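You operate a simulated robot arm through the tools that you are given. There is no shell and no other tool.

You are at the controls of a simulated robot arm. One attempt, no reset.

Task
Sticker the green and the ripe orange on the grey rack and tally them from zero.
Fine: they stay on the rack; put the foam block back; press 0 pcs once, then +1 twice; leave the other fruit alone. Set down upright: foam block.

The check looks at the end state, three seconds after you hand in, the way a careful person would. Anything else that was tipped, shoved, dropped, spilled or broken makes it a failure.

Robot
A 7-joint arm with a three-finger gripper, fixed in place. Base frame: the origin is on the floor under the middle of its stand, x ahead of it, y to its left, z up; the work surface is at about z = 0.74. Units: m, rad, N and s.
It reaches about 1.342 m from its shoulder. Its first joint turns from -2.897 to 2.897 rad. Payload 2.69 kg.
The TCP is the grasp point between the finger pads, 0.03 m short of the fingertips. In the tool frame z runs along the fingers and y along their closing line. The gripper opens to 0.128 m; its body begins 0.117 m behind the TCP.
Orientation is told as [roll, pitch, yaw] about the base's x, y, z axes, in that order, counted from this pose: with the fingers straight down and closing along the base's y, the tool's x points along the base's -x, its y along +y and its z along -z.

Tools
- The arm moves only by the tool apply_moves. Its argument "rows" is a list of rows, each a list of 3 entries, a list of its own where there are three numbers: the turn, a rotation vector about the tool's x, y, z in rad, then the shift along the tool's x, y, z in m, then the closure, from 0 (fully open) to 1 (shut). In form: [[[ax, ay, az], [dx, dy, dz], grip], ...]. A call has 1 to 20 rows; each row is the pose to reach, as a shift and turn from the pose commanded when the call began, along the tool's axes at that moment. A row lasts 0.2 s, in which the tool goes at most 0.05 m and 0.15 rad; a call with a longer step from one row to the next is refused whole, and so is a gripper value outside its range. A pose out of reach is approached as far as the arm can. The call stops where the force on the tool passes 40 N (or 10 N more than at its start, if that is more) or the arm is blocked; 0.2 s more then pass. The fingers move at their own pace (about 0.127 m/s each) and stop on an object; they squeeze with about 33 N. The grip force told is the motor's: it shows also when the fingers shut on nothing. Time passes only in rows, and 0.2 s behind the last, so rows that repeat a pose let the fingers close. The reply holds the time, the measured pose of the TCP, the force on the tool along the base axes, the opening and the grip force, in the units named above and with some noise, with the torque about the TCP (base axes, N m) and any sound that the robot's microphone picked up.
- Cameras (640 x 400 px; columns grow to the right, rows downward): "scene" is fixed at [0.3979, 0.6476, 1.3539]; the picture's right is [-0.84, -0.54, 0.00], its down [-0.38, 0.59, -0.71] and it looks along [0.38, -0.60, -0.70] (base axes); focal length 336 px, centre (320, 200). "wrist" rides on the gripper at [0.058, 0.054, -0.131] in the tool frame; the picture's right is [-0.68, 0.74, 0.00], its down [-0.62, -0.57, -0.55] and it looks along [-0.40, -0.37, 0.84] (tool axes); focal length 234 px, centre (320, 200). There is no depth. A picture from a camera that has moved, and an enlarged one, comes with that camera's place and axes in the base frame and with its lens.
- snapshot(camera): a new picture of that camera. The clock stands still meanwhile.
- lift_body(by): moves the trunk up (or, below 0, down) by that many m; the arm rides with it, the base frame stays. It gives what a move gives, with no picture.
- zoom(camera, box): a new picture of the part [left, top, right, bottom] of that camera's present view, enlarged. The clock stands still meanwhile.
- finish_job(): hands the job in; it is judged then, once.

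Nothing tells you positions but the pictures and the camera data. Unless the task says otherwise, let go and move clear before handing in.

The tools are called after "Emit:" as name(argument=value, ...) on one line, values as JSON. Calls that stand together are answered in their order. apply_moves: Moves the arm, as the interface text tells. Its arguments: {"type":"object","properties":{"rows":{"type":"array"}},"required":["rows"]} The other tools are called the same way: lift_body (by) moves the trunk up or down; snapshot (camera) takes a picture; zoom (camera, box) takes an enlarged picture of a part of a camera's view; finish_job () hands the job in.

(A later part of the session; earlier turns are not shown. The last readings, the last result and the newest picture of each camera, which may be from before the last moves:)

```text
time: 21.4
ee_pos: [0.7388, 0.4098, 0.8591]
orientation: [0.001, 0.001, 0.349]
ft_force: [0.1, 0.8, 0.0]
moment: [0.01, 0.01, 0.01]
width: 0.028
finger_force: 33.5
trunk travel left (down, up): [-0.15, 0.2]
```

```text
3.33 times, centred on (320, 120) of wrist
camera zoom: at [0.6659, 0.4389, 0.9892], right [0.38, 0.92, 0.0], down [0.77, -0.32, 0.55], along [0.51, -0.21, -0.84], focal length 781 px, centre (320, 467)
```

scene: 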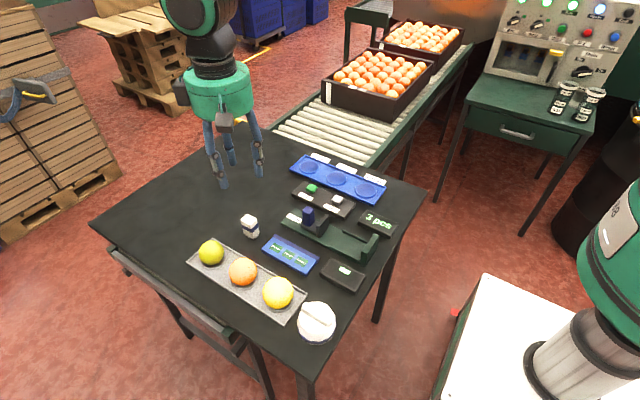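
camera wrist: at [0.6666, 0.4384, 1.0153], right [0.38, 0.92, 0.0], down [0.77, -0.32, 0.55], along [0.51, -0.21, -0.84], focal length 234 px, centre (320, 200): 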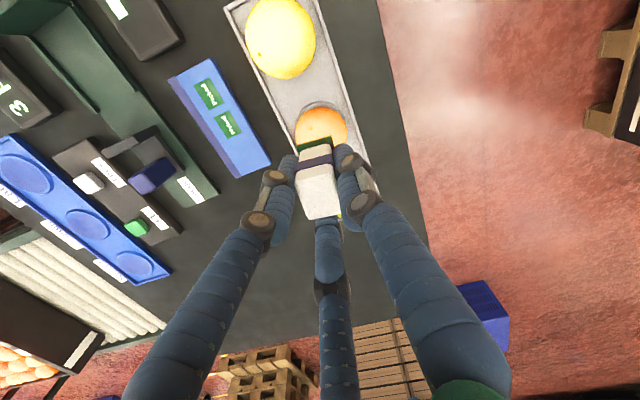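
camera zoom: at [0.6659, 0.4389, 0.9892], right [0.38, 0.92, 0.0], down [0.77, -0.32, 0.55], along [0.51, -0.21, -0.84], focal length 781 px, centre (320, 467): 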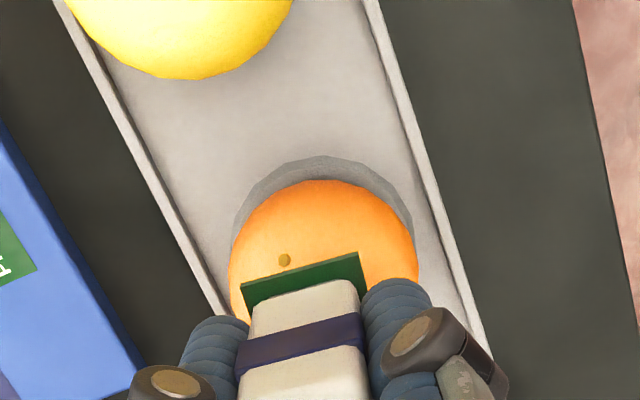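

Alignment stays good, with the orange centre at about (0.735, 0.411). I'll keep lowering slowly while watching force.

Emit:
apply_moves(rows=[[[0, 0, 0], [-0.0003, 0.001, 0.003], 1.0], [[0, 0, 0], [-0.0003, 0.001, 0.006], 1.0], [[0, 0, 0], [-0.0003, 0.001, 0.008], 1.0], [[0, 0, 0], [-0.0003, 0.001, 0.008], 1.0]])

Emit:
zoom(camera="scene", box=[215, 220, 285, 290])

```text
time: 22.4
ee_pos: [0.7371, 0.4103, 0.8499]
orientation: [0.001, -0.001, 0.349]
ft_force: [-0.3, 0.6, -0.3]
moment: [0.02, 0.0, 0.0]
width: 0.0279
finger_force: 32.8
trunk travel left (down, up): [-0.15, 0.2]
```

```text
5.71 times, centred on (250, 255) of scene
camera zoom: at [0.3979, 0.6476, 1.3539], right [-0.84, -0.54, 0.0], down [-0.38, 0.59, -0.71], along [0.38, -0.6, -0.7], focal length 1922 px, centre (720, -114)
```

zoom: 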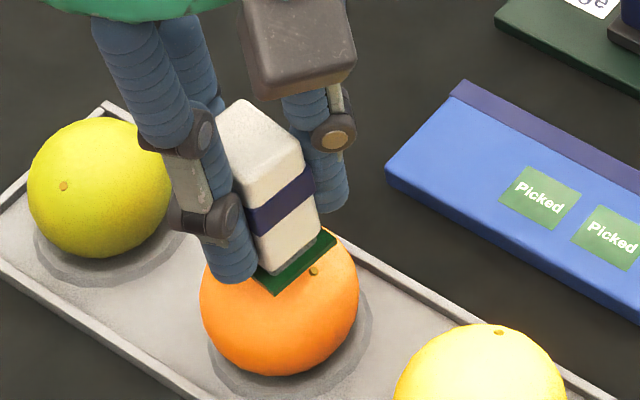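

Emit:
apply_moves(rows=[[[0, 0, 0], [0, 0, 0.001], 1.0], [[0, 0, 0], [0, 0, 0.002], 1.0], [[0, 0, 0], [0, 0, 0.002], 1.0]])

```text
time: 23.2
ee_pos: [0.7372, 0.4106, 0.8478]
orientation: [0.0, 0.0, 0.35]
ft_force: [0.1, 0.7, -0.5]
moment: [-0.04, 0.02, 0.02]
width: 0.0278
finger_force: 33.3
trunk travel left (down, up): [-0.15, 0.2]
```

Emit:
apply_moves(rows=[[[0, 0, 0], [0, 0, 0.001], 1.0], [[0, 0, 0], [0, 0, 0.002], 1.0], [[0, 0, 0], [0, 0, 0.002], 1.0]])

```text
time: 24.0
ee_pos: [0.7364, 0.4111, 0.8451]
orientation: [-0.001, -0.001, 0.35]
ft_force: [-0.2, 0.8, -0.8]
moment: [0.0, 0.01, -0.03]
width: 0.0281
finger_force: 32.9
trunk travel left (down, up): [-0.15, 0.2]
```

No contact yet, with the foot at about z 0.801. I'll continue in 1.5 mm steps.

Emit:
apply_moves(rows=[[[0, 0, 0], [0, 0, 0.001], 1.0], [[0, 0, 0], [0, 0, 0.0015], 1.0], [[0, 0, 0], [0, 0, 0.0015], 1.0]])

Emit:
zoom(camera="scene", box=[215, 220, 285, 290])

```text
time: 24.8
ee_pos: [0.7371, 0.4102, 0.8435]
orientation: [-0.002, 0.0, 0.35]
ft_force: [-0.6, -0.4, -0.9]
moment: [0.0, -0.04, 0.04]
width: 0.0279
finger_force: 33.1
trunk travel left (down, up): [-0.15, 0.2]
```

```text
5.71 times, centred on (250, 255) of scene
camera zoom: at [0.3979, 0.6476, 1.3539], right [-0.84, -0.54, 0.0], down [-0.38, 0.59, -0.71], along [0.38, -0.6, -0.7], focal length 1922 px, centre (720, -114)
```

zoom: 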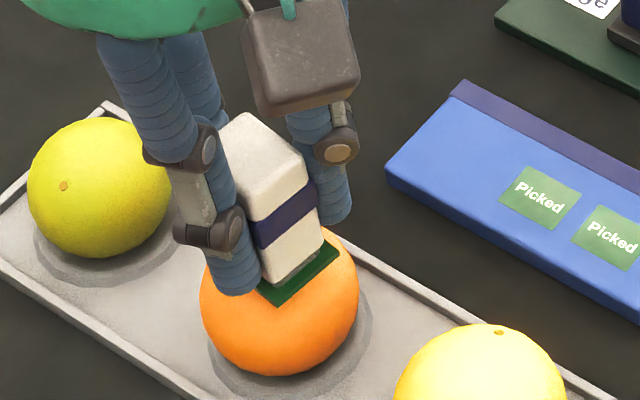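

Emit:
apply_moves(rows=[[[0, 0, 0], [0, 0, 0.001], 1.0], [[0, 0, 0], [0, 0, 0.0015], 1.0], [[0, 0, 0], [0, 0, 0.0015], 1.0]])

```text
time: 25.6
ee_pos: [0.7372, 0.4112, 0.8431]
orientation: [0.0, 0.002, 0.349]
ft_force: [0.1, 0.4, -0.5]
moment: [0.02, 0.01, 0.01]
width: 0.028
finger_force: 32.8
trunk travel left (down, up): [-0.15, 0.2]
```

Emit:
apply_moves(rows=[[[0, 0, 0], [0, 0, 0.001], 1.0], [[0, 0, 0], [0, 0, 0.0015], 1.0], [[0, 0, 0], [0, 0, 0.0015], 1.0]])

```text
time: 26.4
ee_pos: [0.7375, 0.4119, 0.8412]
orientation: [0.0, 0.0, 0.349]
ft_force: [-0.2, -0.1, -0.4]
moment: [0.04, -0.01, -0.05]
width: 0.0282
finger_force: 33.4
trunk travel left (down, up): [-0.15, 0.2]
```

Emit:
apply_moves(rows=[[[0, 0, 0], [0, 0, 0.001], 1.0], [[0, 0, 0], [0, 0, 0.0015], 1.0], [[0, 0, 0], [0, 0, 0.0015], 1.0]])

Emit:
zoom(camera="scene", box=[220, 230, 270, 280])

```text
time: 27.2
ee_pos: [0.7376, 0.4114, 0.8406]
orientation: [0.002, -0.002, 0.349]
ft_force: [0.2, -0.2, -0.3]
moment: [0.03, -0.03, 0.02]
width: 0.028
finger_force: 33.5
trunk travel left (down, up): [-0.15, 0.2]
```

```text
8.00 times, centred on (245, 255) of scene
camera zoom: at [0.3979, 0.6476, 1.3539], right [-0.84, -0.54, 0.0], down [-0.38, 0.59, -0.71], along [0.38, -0.6, -0.7], focal length 2690 px, centre (920, -240)
```

zoom: 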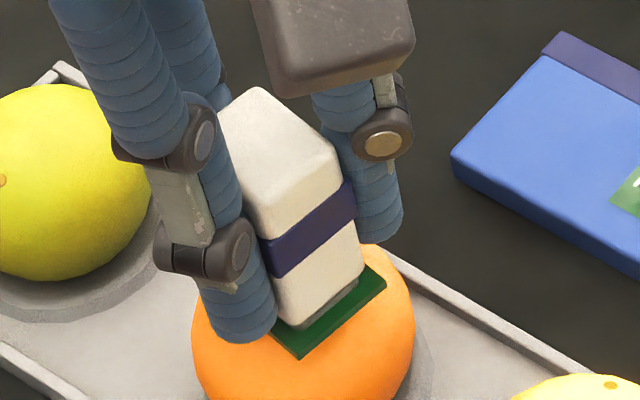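

Emit:
apply_moves(rows=[[[0, 0, 0], [0, 0, 0.001], 1.0], [[0, 0, 0], [0, 0, 0.0015], 1.0], [[0, 0, 0], [0, 0, 0.0015], 1.0]])

```text
time: 28.0
ee_pos: [0.7381, 0.4096, 0.8391]
orientation: [0.0, 0.0, 0.349]
ft_force: [-0.2, -0.7, -0.6]
moment: [0.01, 0.0, 0.03]
width: 0.0279
finger_force: 32.9
trunk travel left (down, up): [-0.15, 0.2]
```

Emit:
apply_moves(rows=[[[0, 0, 0], [0, 0, 0.001], 1.0], [[0, 0, 0], [0, 0, 0.0015], 1.0], [[0, 0, 0], [0, 0, 0.0015], 1.0]])

Emit:
zoom(camera="scene", box=[220, 230, 270, 280])

Emit:
zoom(camera="wrist", box=[250, 60, 390, 180])

```text
time: 28.8
ee_pos: [0.7384, 0.4115, 0.8384]
orientation: [0.001, -0.002, 0.349]
ft_force: [-1.7, 0.5, 10.4]
moment: [0.05, 0.14, 0.01]
width: 0.0282
finger_force: 33.4
trunk travel left (down, up): [-0.15, 0.2]
```

```text
8.00 times, centred on (245, 255) of scene
camera zoom: at [0.3979, 0.6476, 1.3539], right [-0.84, -0.54, 0.0], down [-0.38, 0.59, -0.71], along [0.38, -0.6, -0.7], focal length 2690 px, centre (920, -240)
```

zoom: 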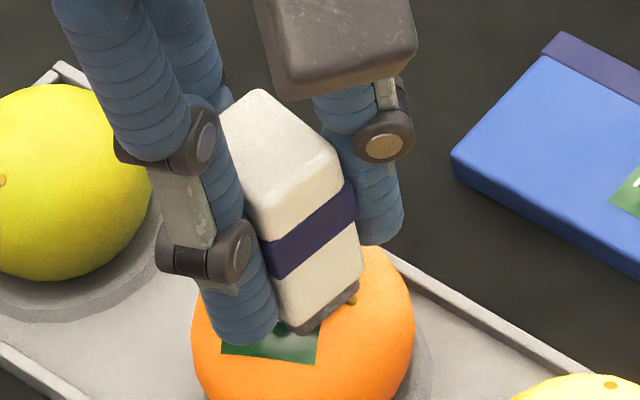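

```text
3.33 times, centred on (320, 120) of wrist
camera zoom: at [0.664, 0.4403, 0.9691], right [0.38, 0.92, 0.0], down [0.77, -0.32, 0.55], along [0.51, -0.21, -0.84], focal length 781 px, centre (320, 467)
```

zoom: 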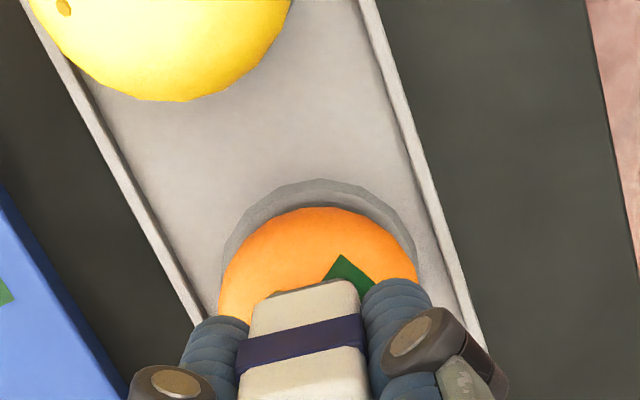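

The sticker has transferred and lies flat on the orange's surface (10 N contact). I'll lift away vertically and verify.

Emit:
apply_moves(rows=[[[0, 0, 0], [0, 0, -0.003], 1.0], [[0, 0, 0], [0, 0, -0.01], 1.0], [[0, 0, 0], [0, 0, -0.03], 1.0], [[0, 0, 0], [0, 0, -0.055], 1.0], [[0, 0, 0], [0, 0, -0.055], 1.0]])

Emit:
zoom(camera="scene", box=[205, 220, 285, 300])

Emit:
zoom(camera="wrist", box=[250, 60, 390, 180])

```text
time: 30.0
ee_pos: [0.7373, 0.41, 0.8915]
orientation: [0.001, 0.0, 0.349]
ft_force: [-0.3, -0.8, -0.3]
moment: [-0.03, -0.04, 0.0]
width: 0.0282
finger_force: 32.6
trunk travel left (down, up): [-0.15, 0.2]
```

```text
5.00 times, centred on (245, 260) of scene
camera zoom: at [0.3979, 0.6476, 1.3539], right [-0.84, -0.54, 0.0], down [-0.38, 0.59, -0.71], along [0.38, -0.6, -0.7], focal length 1682 px, centre (695, -100)
```

zoom: 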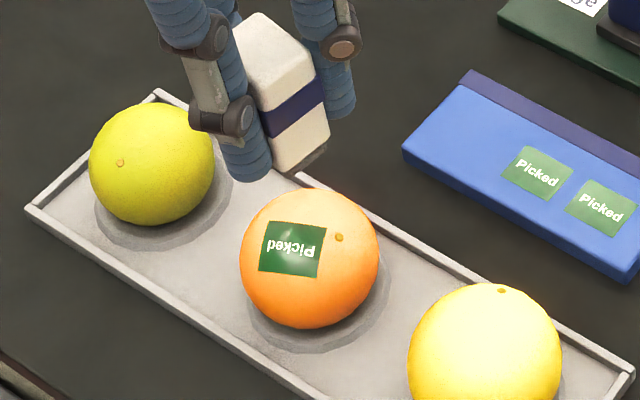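

```text
3.33 times, centred on (320, 120) of wrist
camera zoom: at [0.6631, 0.4401, 1.0222], right [0.38, 0.92, 0.0], down [0.77, -0.32, 0.55], along [0.51, -0.21, -0.84], focal length 781 px, centre (320, 467)
```

zoom: 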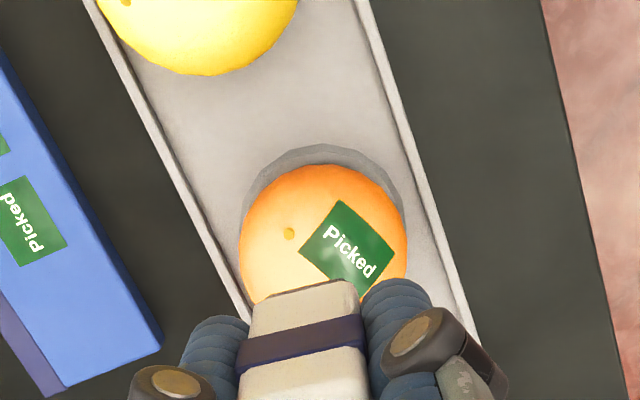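

The orange is stickered and hasn't moved. Next I'll go over sticker 2, near (0.693, 0.317), and stop about 8 mm above the pad to check.

Emit:
apply_moves(rows=[[[0, 0, 0], [0.0176, -0.0186, 0], 1.0], [[0, 0, 0], [0.0351, -0.0372, 0], 1.0], [[0, 0, 0], [0.0527, -0.0558, 0], 1.0], [[0, 0, 0], [0.0702, -0.0744, 0], 1.0], [[0, 0, 0], [0.0702, -0.0744, 0.03], 1.0], [[0, 0, 0], [0.0702, -0.0744, 0.06], 1.0], [[0, 0, 0], [0.0702, -0.0744, 0.08], 1.0], [[0, 0, 0], [0.0702, -0.0744, 0.089], 1.0], [[0, 0, 0], [0.0702, -0.0744, 0.089], 1.0]])

Emit:
zoom(camera="scene", box=[255, 215, 325, 285])

Emit:
zoom(camera="wrist", box=[260, 90, 360, 190])

```text
time: 32.0
ee_pos: [0.6978, 0.3172, 0.8004]
orientation: [0.0, 0.0, 0.348]
ft_force: [0.3, -0.1, 0.1]
moment: [0.0, -0.02, 0.01]
width: 0.0281
finger_force: 32.9
trunk travel left (down, up): [-0.15, 0.2]
```

```text
5.71 times, centred on (290, 250) of scene
camera zoom: at [0.3979, 0.6476, 1.3539], right [-0.84, -0.54, 0.0], down [-0.38, 0.59, -0.71], along [0.38, -0.6, -0.7], focal length 1922 px, centre (491, -86)
```

zoom: 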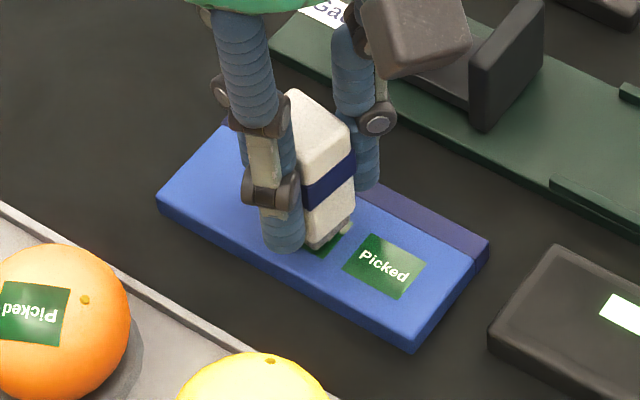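

```text
4.00 times, centred on (310, 140) of wrist
camera zoom: at [0.6243, 0.3466, 0.9321], right [0.38, 0.92, 0.0], down [0.77, -0.32, 0.55], along [0.51, -0.21, -0.84], focal length 937 px, centre (360, 440)
```

zoom: 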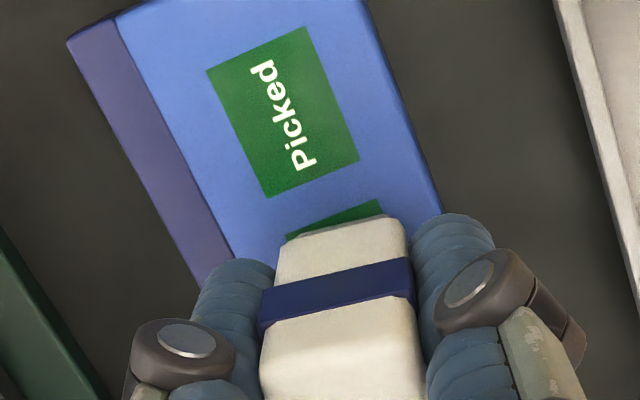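

Alignment matches the first pick. I'll step down onto sticker 2.

Emit:
apply_moves(rows=[[[0, 0, 0], [0, 0, 0.003], 1.0], [[0, 0, 0], [0, 0, 0.0055], 1.0], [[0, 0, 0], [0, 0, 0.0055], 1.0]])

Emit:
apply_moves(rows=[[[0, 0, 0], [0, 0, 0.001], 1.0], [[0, 0, 0], [0, 0, 0.0015], 1.0], [[0, 0, 0], [0, 0, 0.0015], 1.0]])

```text
time: 32.8
ee_pos: [0.6967, 0.3177, 0.797]
orientation: [0.001, 0.001, 0.35]
ft_force: [-0.8, -0.4, 0.2]
moment: [0.01, -0.02, 0.01]
width: 0.0281
finger_force: 33.1
trunk travel left (down, up): [-0.15, 0.2]
```

```text
time: 33.6
ee_pos: [0.6949, 0.3163, 0.7965]
orientation: [0.001, 0.0, 0.35]
ft_force: [-0.7, 0.8, 1.6]
moment: [0.04, 0.02, 0.01]
width: 0.0278
finger_force: 33.1
trunk travel left (down, up): [-0.15, 0.2]
```

Contact is about to begin (1.6 N). One more millimetre or so.

Emit:
apply_moves(rows=[[[0, 0, 0], [0, 0, 0.0005], 1.0], [[0, 0, 0], [0, 0, 0.001], 1.0], [[0, 0, 0], [0, 0, 0.001], 1.0]])

```text
time: 34.4
ee_pos: [0.6972, 0.3176, 0.7947]
orientation: [-0.001, -0.004, 0.349]
ft_force: [-1.8, -3.9, 15.6]
moment: [-0.12, 0.21, 0.01]
width: 0.0281
finger_force: 33.0
trunk travel left (down, up): [-0.15, 0.2]
```

The contact is solid at about 16 N. I'll lift and check for the sticker.

Emit:
apply_moves(rows=[[[0, 0, 0], [0, 0, 0], 1.0], [[0, 0, 0], [0, 0, -0.005], 1.0], [[0, 0, 0], [0, 0, -0.02], 1.0], [[0, 0, 0], [0, 0, -0.05], 1.0], [[0, 0, 0], [0, 0, -0.09], 1.0], [[0, 0, 0], [0, 0, -0.09], 1.0], [[0, 0, 0], [0, 0, -0.09], 1.0]])

Emit:
snapshot(camera="scene")

Emit:
zoom(camera="scene", box=[245, 190, 325, 270])

Emit:
snapshot(camera="wrist")

```text
time: 36.0
ee_pos: [0.6963, 0.3163, 0.8808]
orientation: [0.0, 0.0, 0.349]
ft_force: [0.0, -0.2, -0.7]
moment: [0.02, -0.02, 0.0]
width: 0.0282
finger_force: 33.0
trunk travel left (down, up): [-0.15, 0.2]
```

```text
taken
```

scene: 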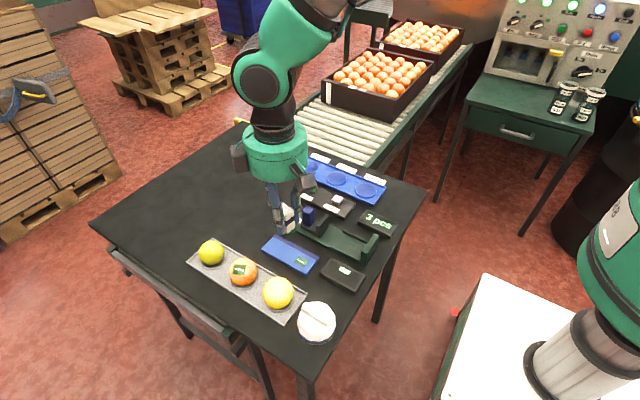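

```text
5.00 times, centred on (285, 230) of scene
camera zoom: at [0.3979, 0.6476, 1.3539], right [-0.84, -0.54, 0.0], down [-0.38, 0.59, -0.71], along [0.38, -0.6, -0.7], focal length 1682 px, centre (495, 50)
```

zoom: 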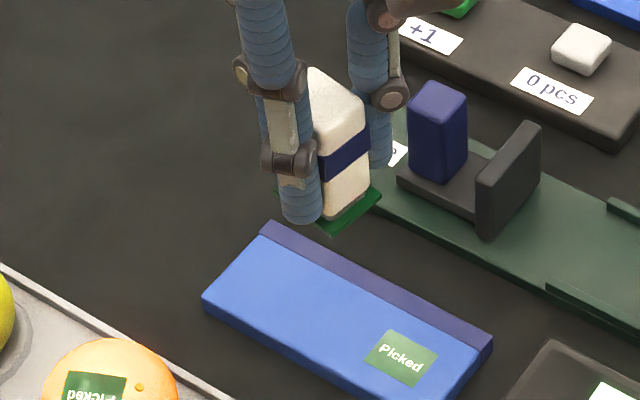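

```text
taken
camera wrist: at [0.6228, 0.346, 1.0124], right [0.38, 0.92, 0.0], down [0.77, -0.32, 0.55], along [0.51, -0.21, -0.84], focal length 234 px, centre (320, 200)
```

wrist: 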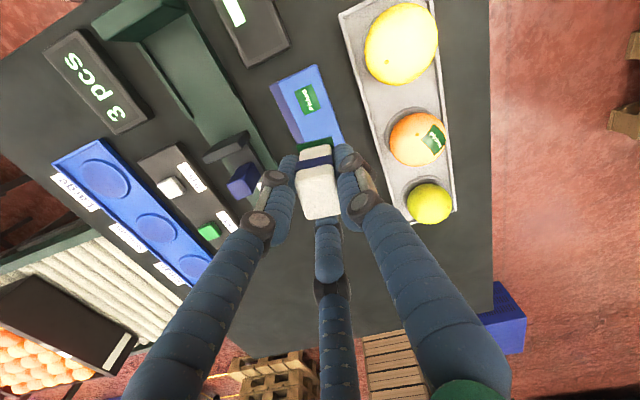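

The second sticker is on the foam and one remains on the pad. I'll carry it over the green fruit, near (0.826, 0.411).

Emit:
apply_moves(rows=[[[0, 0, 0], [-0.0311, 0.0086, 0], 1.0], [[0, 0, 0], [-0.0623, 0.0173, 0], 1.0], [[0, 0, 0], [-0.0934, 0.0259, 0], 1.0], [[0, 0, 0], [-0.1246, 0.0346, 0], 1.0], [[0, 0, 0], [-0.1557, 0.0432, 0], 1.0], [[0, 0, 0], [-0.1557, 0.0432, 0.01], 1.0], [[0, 0, 0], [-0.1557, 0.0432, 0.02], 1.0], [[0, 0, 0], [-0.1557, 0.0432, 0.02], 1.0], [[0, 0, 0], [-0.1557, 0.0432, 0.02], 1.0]])

Emit:
zoom(camera="scene", box=[175, 200, 255, 280])

Emit:
zoom(camera="wrist", box=[250, 60, 390, 180])

```text
time: 38.0
ee_pos: [0.8279, 0.4104, 0.8633]
orientation: [0.002, 0.001, 0.35]
ft_force: [-0.2, 0.2, 0.6]
moment: [-0.01, 0.03, -0.05]
width: 0.0277
finger_force: 33.5
trunk travel left (down, up): [-0.15, 0.2]
```

```text
5.00 times, centred on (215, 240) of scene
camera zoom: at [0.3979, 0.6476, 1.3539], right [-0.84, -0.54, 0.0], down [-0.38, 0.59, -0.71], along [0.38, -0.6, -0.7], focal length 1682 px, centre (845, 0)
```

zoom: 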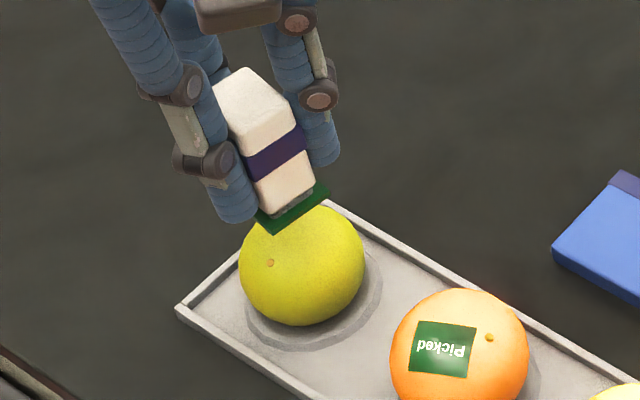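

```text
3.33 times, centred on (320, 120) of wrist
camera zoom: at [0.7549, 0.441, 0.9935], right [0.38, 0.92, 0.0], down [0.77, -0.32, 0.55], along [0.51, -0.21, -0.84], focal length 781 px, centre (320, 467)
```

zoom: 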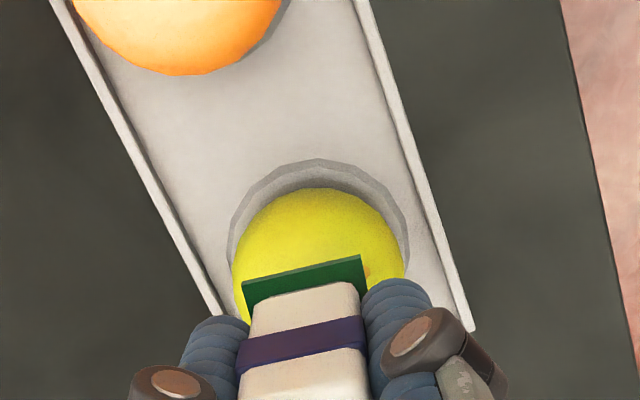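

The green fruit measures (0.826, 0.411), so the alignment is the same as on the orange. I'll lower to just above its top and then creep.

Emit:
apply_moves(rows=[[[0, 0, 0], [0, 0, 0.008], 1.0], [[0, 0, 0], [0, 0, 0.016], 1.0], [[0, 0, 0], [0, 0, 0.022], 1.0], [[0, 0, 0], [0, 0, 0.025], 1.0], [[0, 0, 0], [0, 0, 0.025], 1.0]])

Emit:
apply_moves(rows=[[[0, 0, 0], [0, 0, 0.001], 1.0], [[0, 0, 0], [0, 0, 0.0015], 1.0], [[0, 0, 0], [0, 0, 0.0015], 1.0]])

```text
time: 39.2
ee_pos: [0.8279, 0.4085, 0.84]
orientation: [-0.001, 0.0, 0.349]
ft_force: [0.5, 0.6, -0.9]
moment: [0.01, -0.03, -0.01]
width: 0.028
finger_force: 33.0
trunk travel left (down, up): [-0.15, 0.2]
```

```text
time: 40.0
ee_pos: [0.8273, 0.411, 0.8382]
orientation: [0.001, 0.0, 0.35]
ft_force: [0.7, 0.1, -0.8]
moment: [-0.01, 0.02, 0.04]
width: 0.0281
finger_force: 32.4
trunk travel left (down, up): [-0.15, 0.2]
```

There's no contact yet, so I'll keep creeping down.

Emit:
apply_moves(rows=[[[0, 0, 0], [0, 0, 0.001], 1.0], [[0, 0, 0], [0, 0, 0.0015], 1.0], [[0, 0, 0], [0, 0, 0.0015], 1.0]])

Emit:
zoom(camera="scene", box=[190, 215, 240, 265])

```text
time: 40.8
ee_pos: [0.8278, 0.4096, 0.8365]
orientation: [0.001, 0.001, 0.349]
ft_force: [-0.2, -0.9, -1.5]
moment: [0.01, 0.04, 0.03]
width: 0.028
finger_force: 32.7
trunk travel left (down, up): [-0.15, 0.2]
```

```text
8.00 times, centred on (215, 240) of scene
camera zoom: at [0.3979, 0.6476, 1.3539], right [-0.84, -0.54, 0.0], down [-0.38, 0.59, -0.71], along [0.38, -0.6, -0.7], focal length 2690 px, centre (1160, -120)
```

zoom: 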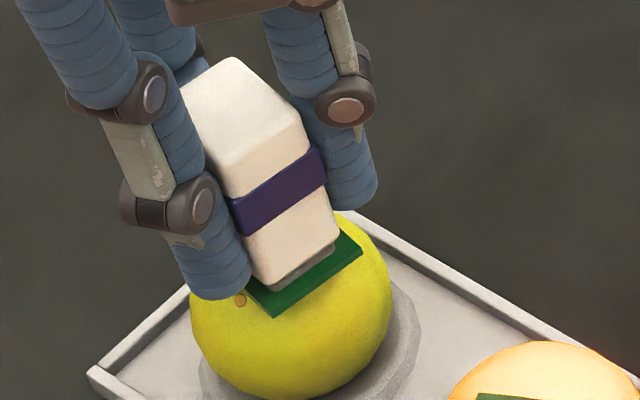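

Emit:
apply_moves(rows=[[[0, 0, 0], [0, 0, 0.001], 1.0], [[0, 0, 0], [0, 0, 0.0015], 1.0], [[0, 0, 0], [0, 0, 0.0015], 1.0]])

```text
time: 41.6
ee_pos: [0.8277, 0.4097, 0.8358]
orientation: [-0.001, 0.0, 0.349]
ft_force: [-0.1, -0.2, -0.2]
moment: [0.02, -0.02, 0.01]
width: 0.0278
finger_force: 32.9
trunk travel left (down, up): [-0.15, 0.2]
```

Emit:
apply_moves(rows=[[[0, 0, 0], [0, 0, 0.001], 1.0], [[0, 0, 0], [0, 0, 0.0015], 1.0], [[0, 0, 0], [0, 0, 0.0015], 1.0]])

```text
time: 42.4
ee_pos: [0.8287, 0.4104, 0.8352]
orientation: [0.0, 0.001, 0.35]
ft_force: [-0.8, 0.5, 4.1]
moment: [0.07, 0.04, 0.01]
width: 0.028
finger_force: 33.1
trunk travel left (down, up): [-0.15, 0.2]
```

Contact has begun at 4 N. I'll press slightly more, to about the same 10 N that worked on the orange.

Emit:
apply_moves(rows=[[[0, 0, 0], [0, 0, 0.0004], 1.0], [[0, 0, 0], [0, 0, 0.0008], 1.0], [[0, 0, 0], [0, 0, 0.0008], 1.0]])

Emit:
zoom(camera="scene", box=[190, 215, 240, 265])

```text
time: 43.2
ee_pos: [0.8281, 0.4117, 0.8345]
orientation: [0.001, -0.002, 0.349]
ft_force: [0.7, -1.6, 12.4]
moment: [-0.03, -0.09, -0.01]
width: 0.0278
finger_force: 33.0
trunk travel left (down, up): [-0.15, 0.2]
```

```text
8.00 times, centred on (215, 240) of scene
camera zoom: at [0.3979, 0.6476, 1.3539], right [-0.84, -0.54, 0.0], down [-0.38, 0.59, -0.71], along [0.38, -0.6, -0.7], focal length 2690 px, centre (1160, -120)
```

zoom: 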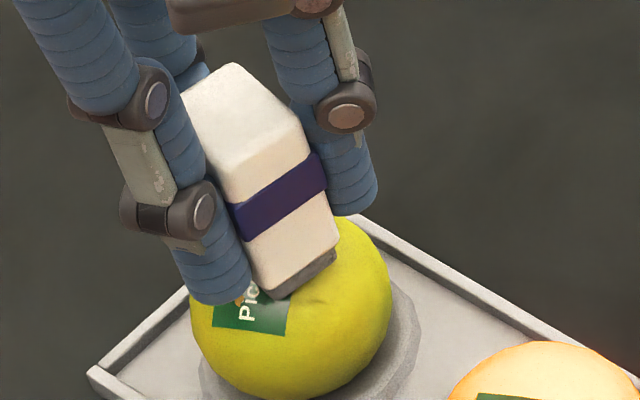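

The sticker has transferred onto the green fruit. I'll lift off vertically and check both fruits.

Emit:
apply_moves(rows=[[[0, 0, 0], [0, 0, -0.003], 1.0], [[0, 0, 0], [0, 0, -0.01], 1.0], [[0, 0, 0], [0, 0, -0.03], 1.0], [[0, 0, 0], [0, 0, -0.055], 1.0], [[0, 0, 0], [0, 0, -0.055], 1.0], [[0, 0, 0], [0, 0, -0.055], 1.0]])

Emit:
zoom(camera="scene", box=[180, 210, 310, 320])

Emit:
zoom(camera="wrist", box=[250, 100, 390, 220])

```text
time: 44.6
ee_pos: [0.8287, 0.4118, 0.8874]
orientation: [0.0, 0.001, 0.349]
ft_force: [0.0, 0.0, -1.4]
moment: [0.0, 0.0, -0.02]
width: 0.0279
finger_force: 32.8
trunk travel left (down, up): [-0.15, 0.2]
```

```text
3.64 times, centred on (245, 265) of scene
camera zoom: at [0.3979, 0.6476, 1.3539], right [-0.84, -0.54, 0.0], down [-0.38, 0.59, -0.71], along [0.38, -0.6, -0.7], focal length 1223 px, centre (593, -36)
```

zoom: 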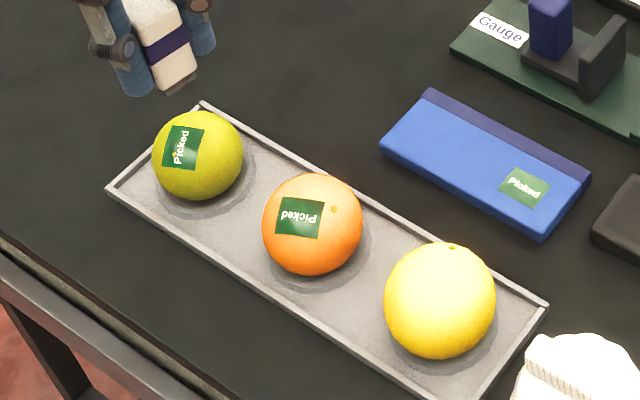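

```text
3.33 times, centred on (320, 160) of wrist
camera zoom: at [0.7548, 0.4413, 1.0184], right [0.38, 0.92, 0.0], down [0.77, -0.32, 0.55], along [0.51, -0.21, -0.84], focal length 781 px, centre (320, 333)
```

zoom: 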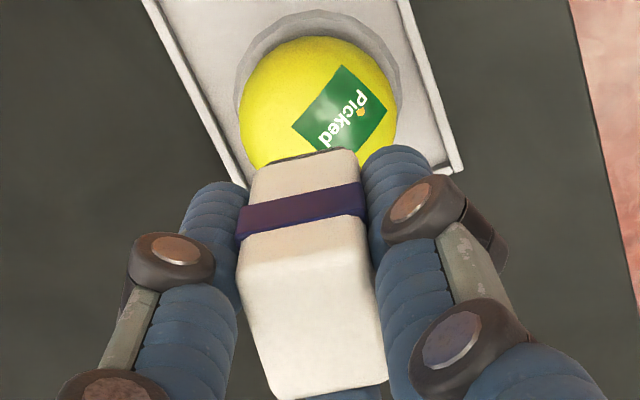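

Both fruits carry stickers and haven't moved. Before returning the foam block, I'll check its yaw in the grip.

Emit:
zoom(camera="scene", box=[200, 180, 250, 230])

Emit:
snapshot(camera="wrist")

```text
8.00 times, centred on (225, 205) of scene
camera zoom: at [0.3979, 0.6476, 1.3539], right [-0.84, -0.54, 0.0], down [-0.38, 0.59, -0.71], along [0.38, -0.6, -0.7], focal length 2690 px, centre (1080, 160)
```

zoom: 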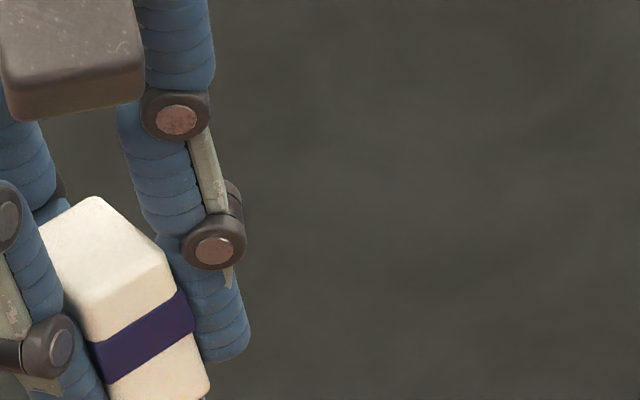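

```text
taken
camera wrist: at [0.7548, 0.4413, 1.0184], right [0.38, 0.92, 0.0], down [0.77, -0.32, 0.55], along [0.51, -0.21, -0.84], focal length 234 px, centre (320, 200)
```

wrist: 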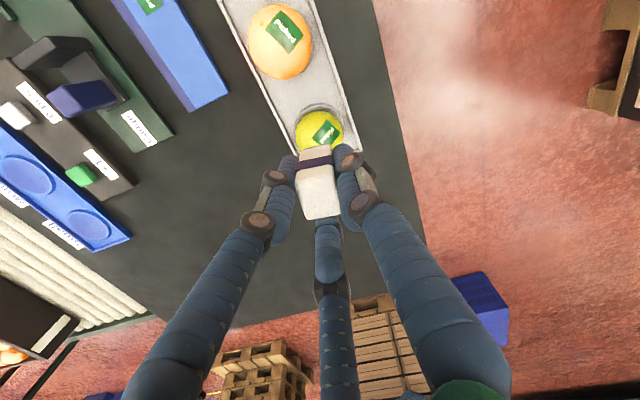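

The foam block is yawed about −8° now. I'll turn the gripper +0.14 rad to square it, carry it back to its original spot (0.803, 0.3115), and stop about 8 mm above the table.

Emit:
apply_moves(rows=[[[0, 0, 0], [0.0138, -0.0215, 0], 1.0], [[0, 0, -0.05], [0.0276, -0.0429, 0], 1.0], [[0, 0, -0.1], [0.0413, -0.0644, 0], 1.0], [[0, 0, -0.14], [0.0551, -0.0858, 0], 1.0], [[0, 0, -0.14], [0.0551, -0.0858, 0.03], 1.0], [[0, 0, -0.14], [0.0551, -0.0858, 0.06], 1.0], [[0, 0, -0.14], [0.0551, -0.0858, 0.085], 1.0], [[0, 0, -0.14], [0.0551, -0.0858, 0.095], 1.0], [[0, 0, -0.14], [0.0551, -0.0858, 0.095], 1.0], [[0, 0, -0.14], [0.0551, -0.0858, 0.095], 1.0]])

Emit:
zoom(camera="scene", box=[230, 200, 280, 250])

Emit:
zoom(camera="wrist", box=[250, 80, 390, 200])

```text
time: 46.8
ee_pos: [0.8069, 0.3093, 0.7932]
orientation: [0.001, 0.001, 0.488]
ft_force: [0.1, -0.2, 0.1]
moment: [-0.01, 0.04, 0.02]
width: 0.0278
finger_force: 33.0
trunk travel left (down, up): [-0.15, 0.2]
```

```text
8.00 times, centred on (255, 225) of scene
camera zoom: at [0.3979, 0.6476, 1.3539], right [-0.84, -0.54, 0.0], down [-0.38, 0.59, -0.71], along [0.38, -0.6, -0.7], focal length 2690 px, centre (840, 0)
```

zoom: 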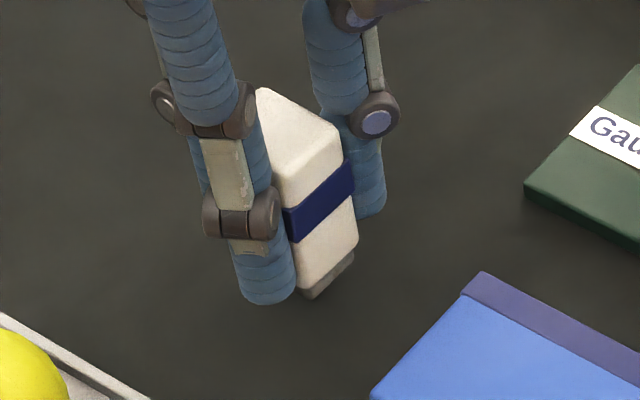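

```text
3.33 times, centred on (320, 140) of wrist
camera zoom: at [0.7294, 0.3295, 0.9237], right [0.25, 0.97, 0.0], down [0.81, -0.21, 0.55], along [0.53, -0.14, -0.84], focal length 781 px, centre (320, 400)
```

zoom: 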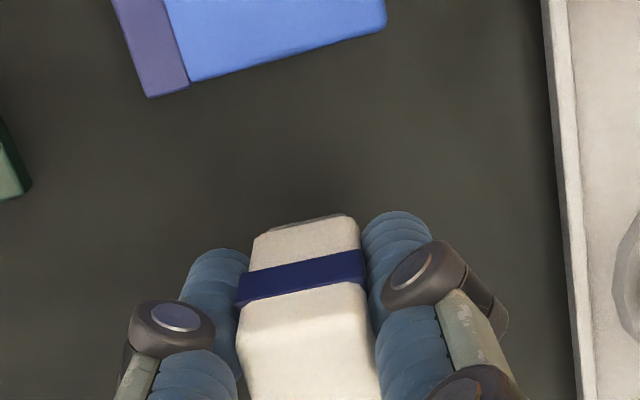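

The block is right over its original footprint (about 2 mm off). I'll make that correction and lower to the table in small steps.

Emit:
apply_moves(rows=[[[0, 0, 0], [-0.0018, 0.0013, 0.002], 1.0], [[0, 0, 0], [-0.0018, 0.0013, 0.004], 1.0], [[0, 0, 0], [-0.0018, 0.0013, 0.006], 1.0], [[0, 0, 0], [-0.0018, 0.0013, 0.006], 1.0]])

Emit:
apply_moves(rows=[[[0, 0, 0], [0, 0, 0.001], 1.0], [[0, 0, 0], [0, 0, 0.001], 1.0]])

```text
time: 47.8
ee_pos: [0.8075, 0.3123, 0.7876]
orientation: [-0.002, -0.001, 0.488]
ft_force: [1.3, -0.5, -0.2]
moment: [0.01, 0.0, 0.01]
width: 0.0279
finger_force: 33.0
trunk travel left (down, up): [-0.15, 0.2]
```

```text
time: 48.4
ee_pos: [0.8052, 0.3132, 0.7861]
orientation: [0.0, -0.001, 0.489]
ft_force: [0.0, 0.3, -0.8]
moment: [0.0, 0.03, 0.02]
width: 0.0281
finger_force: 33.0
trunk travel left (down, up): [-0.15, 0.2]
```

Emit:
apply_moves(rows=[[[0, 0, 0], [0, 0, 0.001], 1.0], [[0, 0, 0], [0, 0, 0.001], 1.0]])

Emit:
zoom(camera="scene", box=[230, 200, 280, 250])

```text
time: 49.0
ee_pos: [0.8053, 0.3115, 0.7841]
orientation: [0.0, 0.0, 0.489]
ft_force: [-0.1, -0.4, -0.7]
moment: [-0.04, -0.03, 0.01]
width: 0.028
finger_force: 32.9
trunk travel left (down, up): [-0.15, 0.2]
```

```text
8.00 times, centred on (255, 225) of scene
camera zoom: at [0.3979, 0.6476, 1.3539], right [-0.84, -0.54, 0.0], down [-0.38, 0.59, -0.71], along [0.38, -0.6, -0.7], focal length 2690 px, centre (840, 0)
```

zoom: 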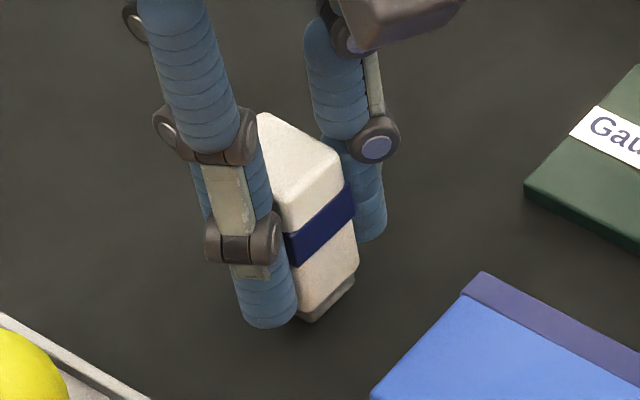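

The footprint matches the original. I'll take it down the last fraction until it touches.

Emit:
apply_moves(rows=[[[0, 0, 0], [0, 0, 0.0008], 1.0], [[0, 0, 0], [0, 0, 0.0008], 1.0]])

```text
time: 49.6
ee_pos: [0.8056, 0.3124, 0.7841]
orientation: [0.001, 0.0, 0.49]
ft_force: [-0.5, 0.2, -0.7]
moment: [0.0, 0.01, 0.02]
width: 0.0281
finger_force: 32.9
trunk travel left (down, up): [-0.15, 0.2]
```

Emit:
apply_moves(rows=[[[0, 0, 0], [0, 0, 0.0008], 1.0], [[0, 0, 0], [0, 0, 0.0008], 1.0]])

```text
time: 50.2
ee_pos: [0.8084, 0.3129, 0.7836]
orientation: [0.001, 0.0, 0.49]
ft_force: [0.4, 0.0, -0.5]
moment: [0.02, 0.0, 0.02]
width: 0.0277
finger_force: 32.4
trunk travel left (down, up): [-0.15, 0.2]
```

Emit:
apply_moves(rows=[[[0, 0, 0], [0, 0, 0.0008], 1.0], [[0, 0, 0], [0, 0, 0.0008], 1.0]])

```text
time: 50.8
ee_pos: [0.8065, 0.3112, 0.7835]
orientation: [0.0, 0.001, 0.489]
ft_force: [0.3, -0.5, 1.8]
moment: [-0.02, -0.01, 0.01]
width: 0.028
finger_force: 32.5
trunk travel left (down, up): [-0.15, 0.2]
```

The foot has touched the table (about 2 N). I'll open the fingers gradually to release it.

Emit:
apply_moves(rows=[[[0, 0, 0], [0, 0, 0.0002], 0.85], [[0, 0, 0], [0, 0, 0.0002], 0.78], [[0, 0, 0], [0, 0, 0.0002], 0.74], [[0, 0, 0], [0, 0, 0.0002], 0.68], [[0, 0, 0], [0, 0, 0.0002], 0.6], [[0, 0, 0], [0, 0, 0.0002], 0.54], [[0, 0, 0], [0, 0, 0.0002], 0.54]])

Emit:
zoom(camera="scene", box=[230, 200, 280, 250])

Emit:
zoom(camera="wrist", box=[250, 110, 390, 230])

```text
time: 52.4
ee_pos: [0.8069, 0.3137, 0.7824]
orientation: [0.001, 0.0, 0.489]
ft_force: [0.5, -0.2, 0.2]
moment: [-0.02, 0.02, -0.04]
width: 0.0589
finger_force: 0.0
trunk travel left (down, up): [-0.15, 0.2]
```

```text
8.00 times, centred on (255, 225) of scene
camera zoom: at [0.3979, 0.6476, 1.3539], right [-0.84, -0.54, 0.0], down [-0.38, 0.59, -0.71], along [0.38, -0.6, -0.7], focal length 2690 px, centre (840, 0)
```

zoom: 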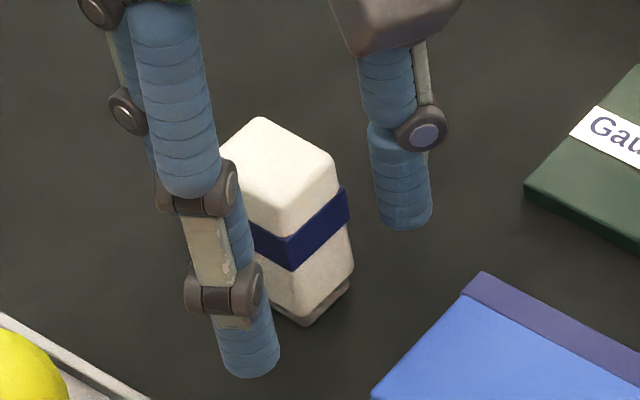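

```text
3.33 times, centred on (320, 170) of wrist
camera zoom: at [0.7301, 0.3326, 0.9135], right [0.25, 0.97, 0.0], down [0.81, -0.21, 0.55], along [0.53, -0.14, -0.84], focal length 781 px, centre (320, 300)
```

zoom: 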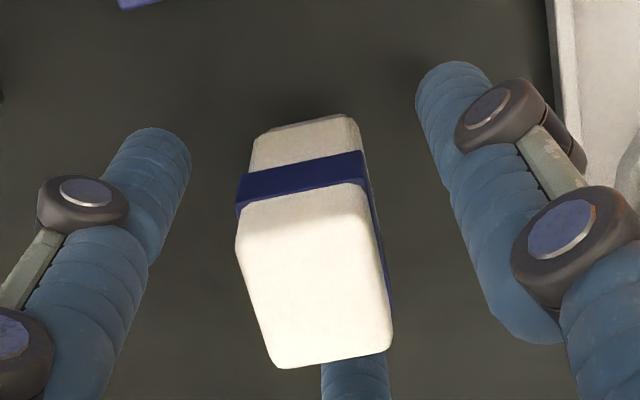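

The foam block stands upright on its original spot. I'll retreat straight up before heading to the buttons.

Emit:
apply_moves(rows=[[[0, 0, 0], [0, 0, -0.02], 0.54], [[0, 0, 0], [0, 0, -0.05], 0.54], [[0, 0, 0], [0, 0, -0.09], 0.54], [[0, 0, 0], [0, 0, -0.13], 0.54], [[0, 0, 0], [0, 0, -0.17], 0.54], [[0, 0, 0], [0, 0, -0.17], 0.54]])

Emit:
zoom(camera="scene", box=[180, 200, 320, 330])

Emit:
snapshot(camera="wrist")

```text
time: 53.8
ee_pos: [0.8047, 0.3123, 0.9514]
orientation: [0.002, -0.001, 0.489]
ft_force: [-0.8, 0.1, 0.2]
moment: [0.03, -0.02, -0.03]
width: 0.059
finger_force: 0.0
trunk travel left (down, up): [-0.15, 0.2]
```

```text
3.08 times, centred on (250, 265) of scene
camera zoom: at [0.3979, 0.6476, 1.3539], right [-0.84, -0.54, 0.0], down [-0.38, 0.59, -0.71], along [0.38, -0.6, -0.7], focal length 1035 px, centre (535, 0)
```

zoom: 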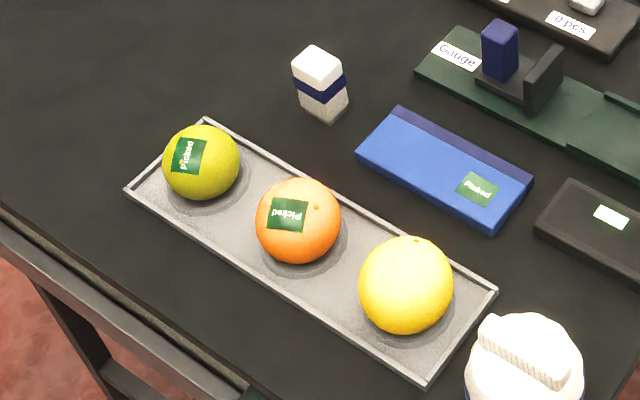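

```text
taken
camera wrist: at [0.7283, 0.3322, 1.082], right [0.25, 0.97, 0.0], down [0.81, -0.21, 0.55], along [0.53, -0.14, -0.84], focal length 234 px, centre (320, 200)
```

wrist: 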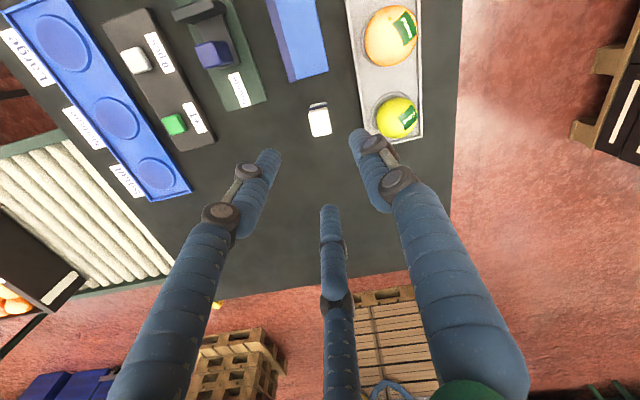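

Everything left behind looks right: both stickers on, foam block upright. I place the white "0 pcs" button near (0.684, 0.125) and the green "+1" near (0.759, 0.126). I'll move above the white one with the fingers closed and the yaw back at zero.

Emit:
apply_moves(rows=[[[0, 0, 0.07], [0.0278, -0.0155, 0], 0.7], [[0, 0, 0.14], [0.0556, -0.0309, 0], 0.9], [[0, 0, 0.21], [0.0834, -0.0464, 0], 1.0], [[0, 0, 0.28], [0.1112, -0.0619, 0], 1.0], [[0, 0, 0.35], [0.139, -0.0774, 0], 1.0], [[0, 0, 0.42], [0.1668, -0.0928, 0.02], 1.0], [[0, 0, 0.489], [0.1946, -0.1083, 0.04], 1.0], [[0, 0, 0.489], [0.1946, -0.1083, 0.04], 1.0], [[0, 0, 0.489], [0.1946, -0.1083, 0.04], 1.0]])

Emit:
snapshot(camera="wrist")

Emit:
snapshot(camera="scene")

```text
time: 55.8
ee_pos: [0.6842, 0.1257, 0.9155]
orientation: [0.001, 0.001, 0.002]
ft_force: [-0.5, 0.0, -0.2]
moment: [-0.02, 0.0, -0.02]
width: 0.0022
finger_force: 31.9
trunk travel left (down, up): [-0.15, 0.2]
```

```text
taken
camera wrist: at [0.6262, 0.1793, 1.0454], right [0.68, 0.74, 0.0], down [0.62, -0.57, 0.55], along [0.4, -0.37, -0.84], focal length 234 px, centre (320, 200)
```

wrist: 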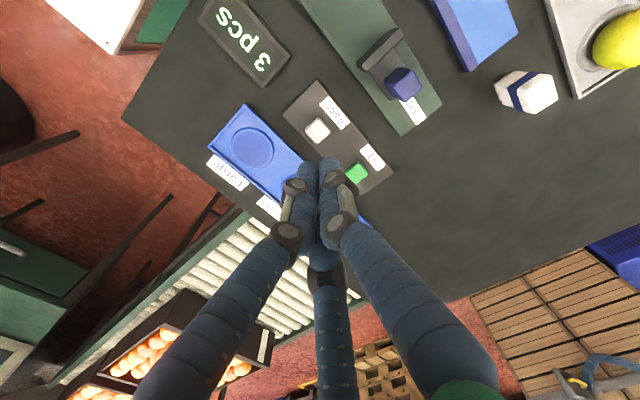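

```text
taken
```

scene: 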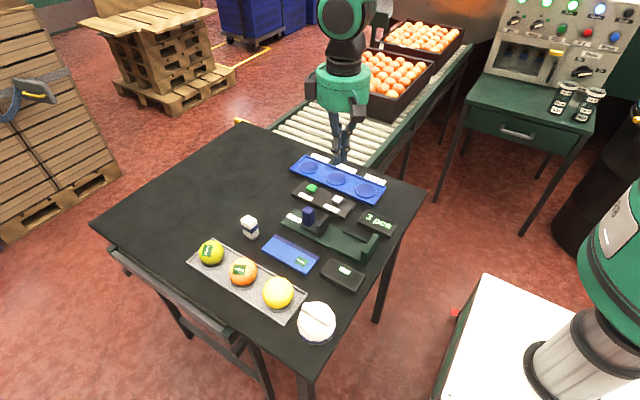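

The fingers are closed in a tight cluster above the white button's location. I'll zoom in to refine both button positions.

Emit:
zoom(camera="wrist", box=[270, 80, 400, 200])

Emit:
zoom(camera="scene", box=[285, 100, 405, 240])

```text
3.33 times, centred on (335, 140) of wrist
camera zoom: at [0.6262, 0.1793, 1.0454], right [0.68, 0.74, 0.0], down [0.62, -0.57, 0.55], along [0.4, -0.37, -0.84], focal length 781 px, centre (270, 400)
```

zoom: 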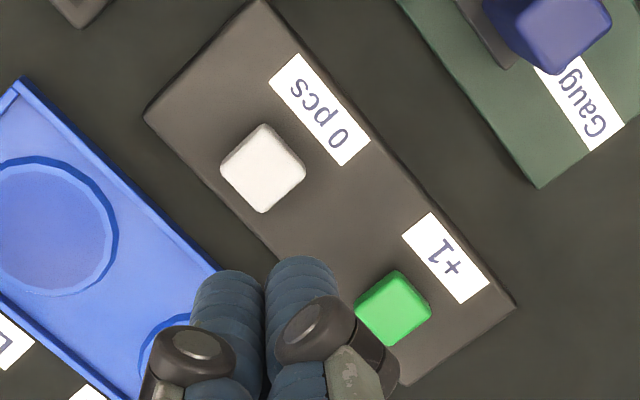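

```text
2.86 times, centred on (345, 170) of scene
camera zoom: at [0.3979, 0.6476, 1.3539], right [-0.84, -0.54, 0.0], down [-0.38, 0.59, -0.71], along [0.38, -0.6, -0.7], focal length 961 px, centre (249, 286)
```

zoom: 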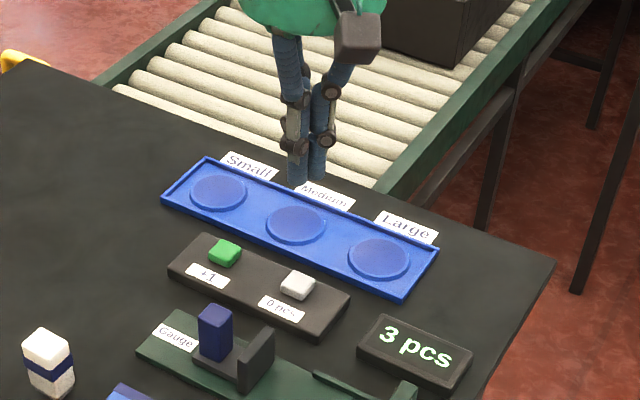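

Both views agree: white button at (0.683, 0.124) and green at (0.759, 0.124), tops near z 0.77. I'll bring the fingertip cluster down to about 15 mm above the white button, biased so the +y finger covers it.

Emit:
apply_moves(rows=[[[0, 0, 0], [0.0012, -0.005, 0.02], 1.0], [[0, 0, 0], [0.0012, -0.005, 0.05], 1.0], [[0, 0, 0], [0.0012, -0.005, 0.08], 1.0], [[0, 0, 0], [0.0012, -0.005, 0.098], 1.0], [[0, 0, 0], [0.0012, -0.005, 0.098], 1.0], [[0, 0, 0], [0.0012, -0.005, 0.098], 1.0]])

Emit:
zoom(camera="scene", box=[295, 150, 385, 230])

Emit:
zoom(camera="wrist", box=[260, 90, 400, 210])

```text
time: 57.2
ee_pos: [0.6866, 0.1203, 0.8141]
orientation: [0.0, 0.0, -0.001]
ft_force: [0.2, 0.6, -0.5]
moment: [-0.02, 0.0, 0.01]
width: 0.002
finger_force: 30.9
trunk travel left (down, up): [-0.15, 0.2]
```

```text
5.00 times, centred on (340, 190) of scene
camera zoom: at [0.3979, 0.6476, 1.3539], right [-0.84, -0.54, 0.0], down [-0.38, 0.59, -0.71], along [0.38, -0.6, -0.7], focal length 1682 px, centre (220, 250)
```

zoom: 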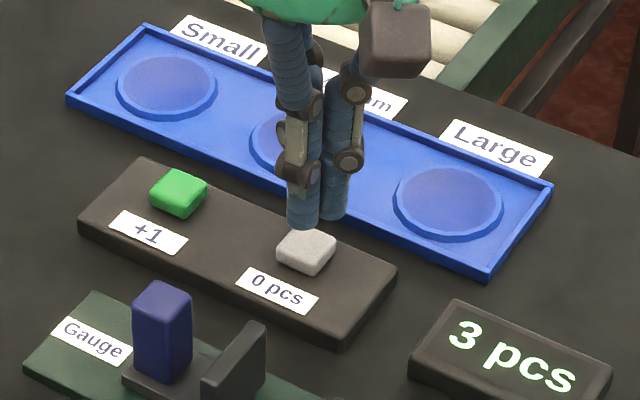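

```text
3.33 times, centred on (330, 150) of wrist
camera zoom: at [0.6273, 0.173, 0.9456], right [0.68, 0.74, 0.0], down [0.62, -0.57, 0.55], along [0.4, -0.37, -0.84], focal length 781 px, centre (287, 367)
```

zoom: 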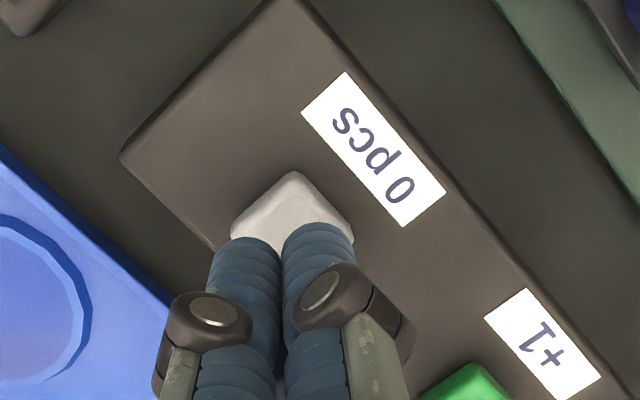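

The +y fingertip sits over the middle of the white button. I'll nudge −2 mm in x and go down gently.

Emit:
apply_moves(rows=[[[0, 0, 0], [0.002, 0, 0.004], 1.0], [[0, 0, 0], [0.002, 0, 0.007], 1.0], [[0, 0, 0], [0.002, 0, 0.009], 1.0], [[0, 0, 0], [0.002, 0, 0.009], 1.0]])

Emit:
zoom(camera="scene", box=[305, 160, 405, 240])

```text
time: 58.2
ee_pos: [0.6825, 0.1203, 0.8046]
orientation: [0.001, 0.0, 0.0]
ft_force: [-0.2, -0.9, 0.4]
moment: [-0.02, 0.0, 0.0]
width: 0.002
finger_force: 31.6
trunk travel left (down, up): [-0.15, 0.2]
```

```text
5.00 times, centred on (355, 200) of scene
camera zoom: at [0.3979, 0.6476, 1.3539], right [-0.84, -0.54, 0.0], down [-0.38, 0.59, -0.71], along [0.38, -0.6, -0.7], focal length 1682 px, centre (145, 200)
```

zoom: 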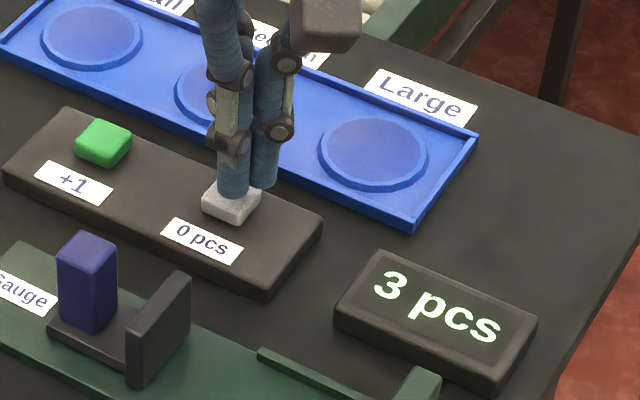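

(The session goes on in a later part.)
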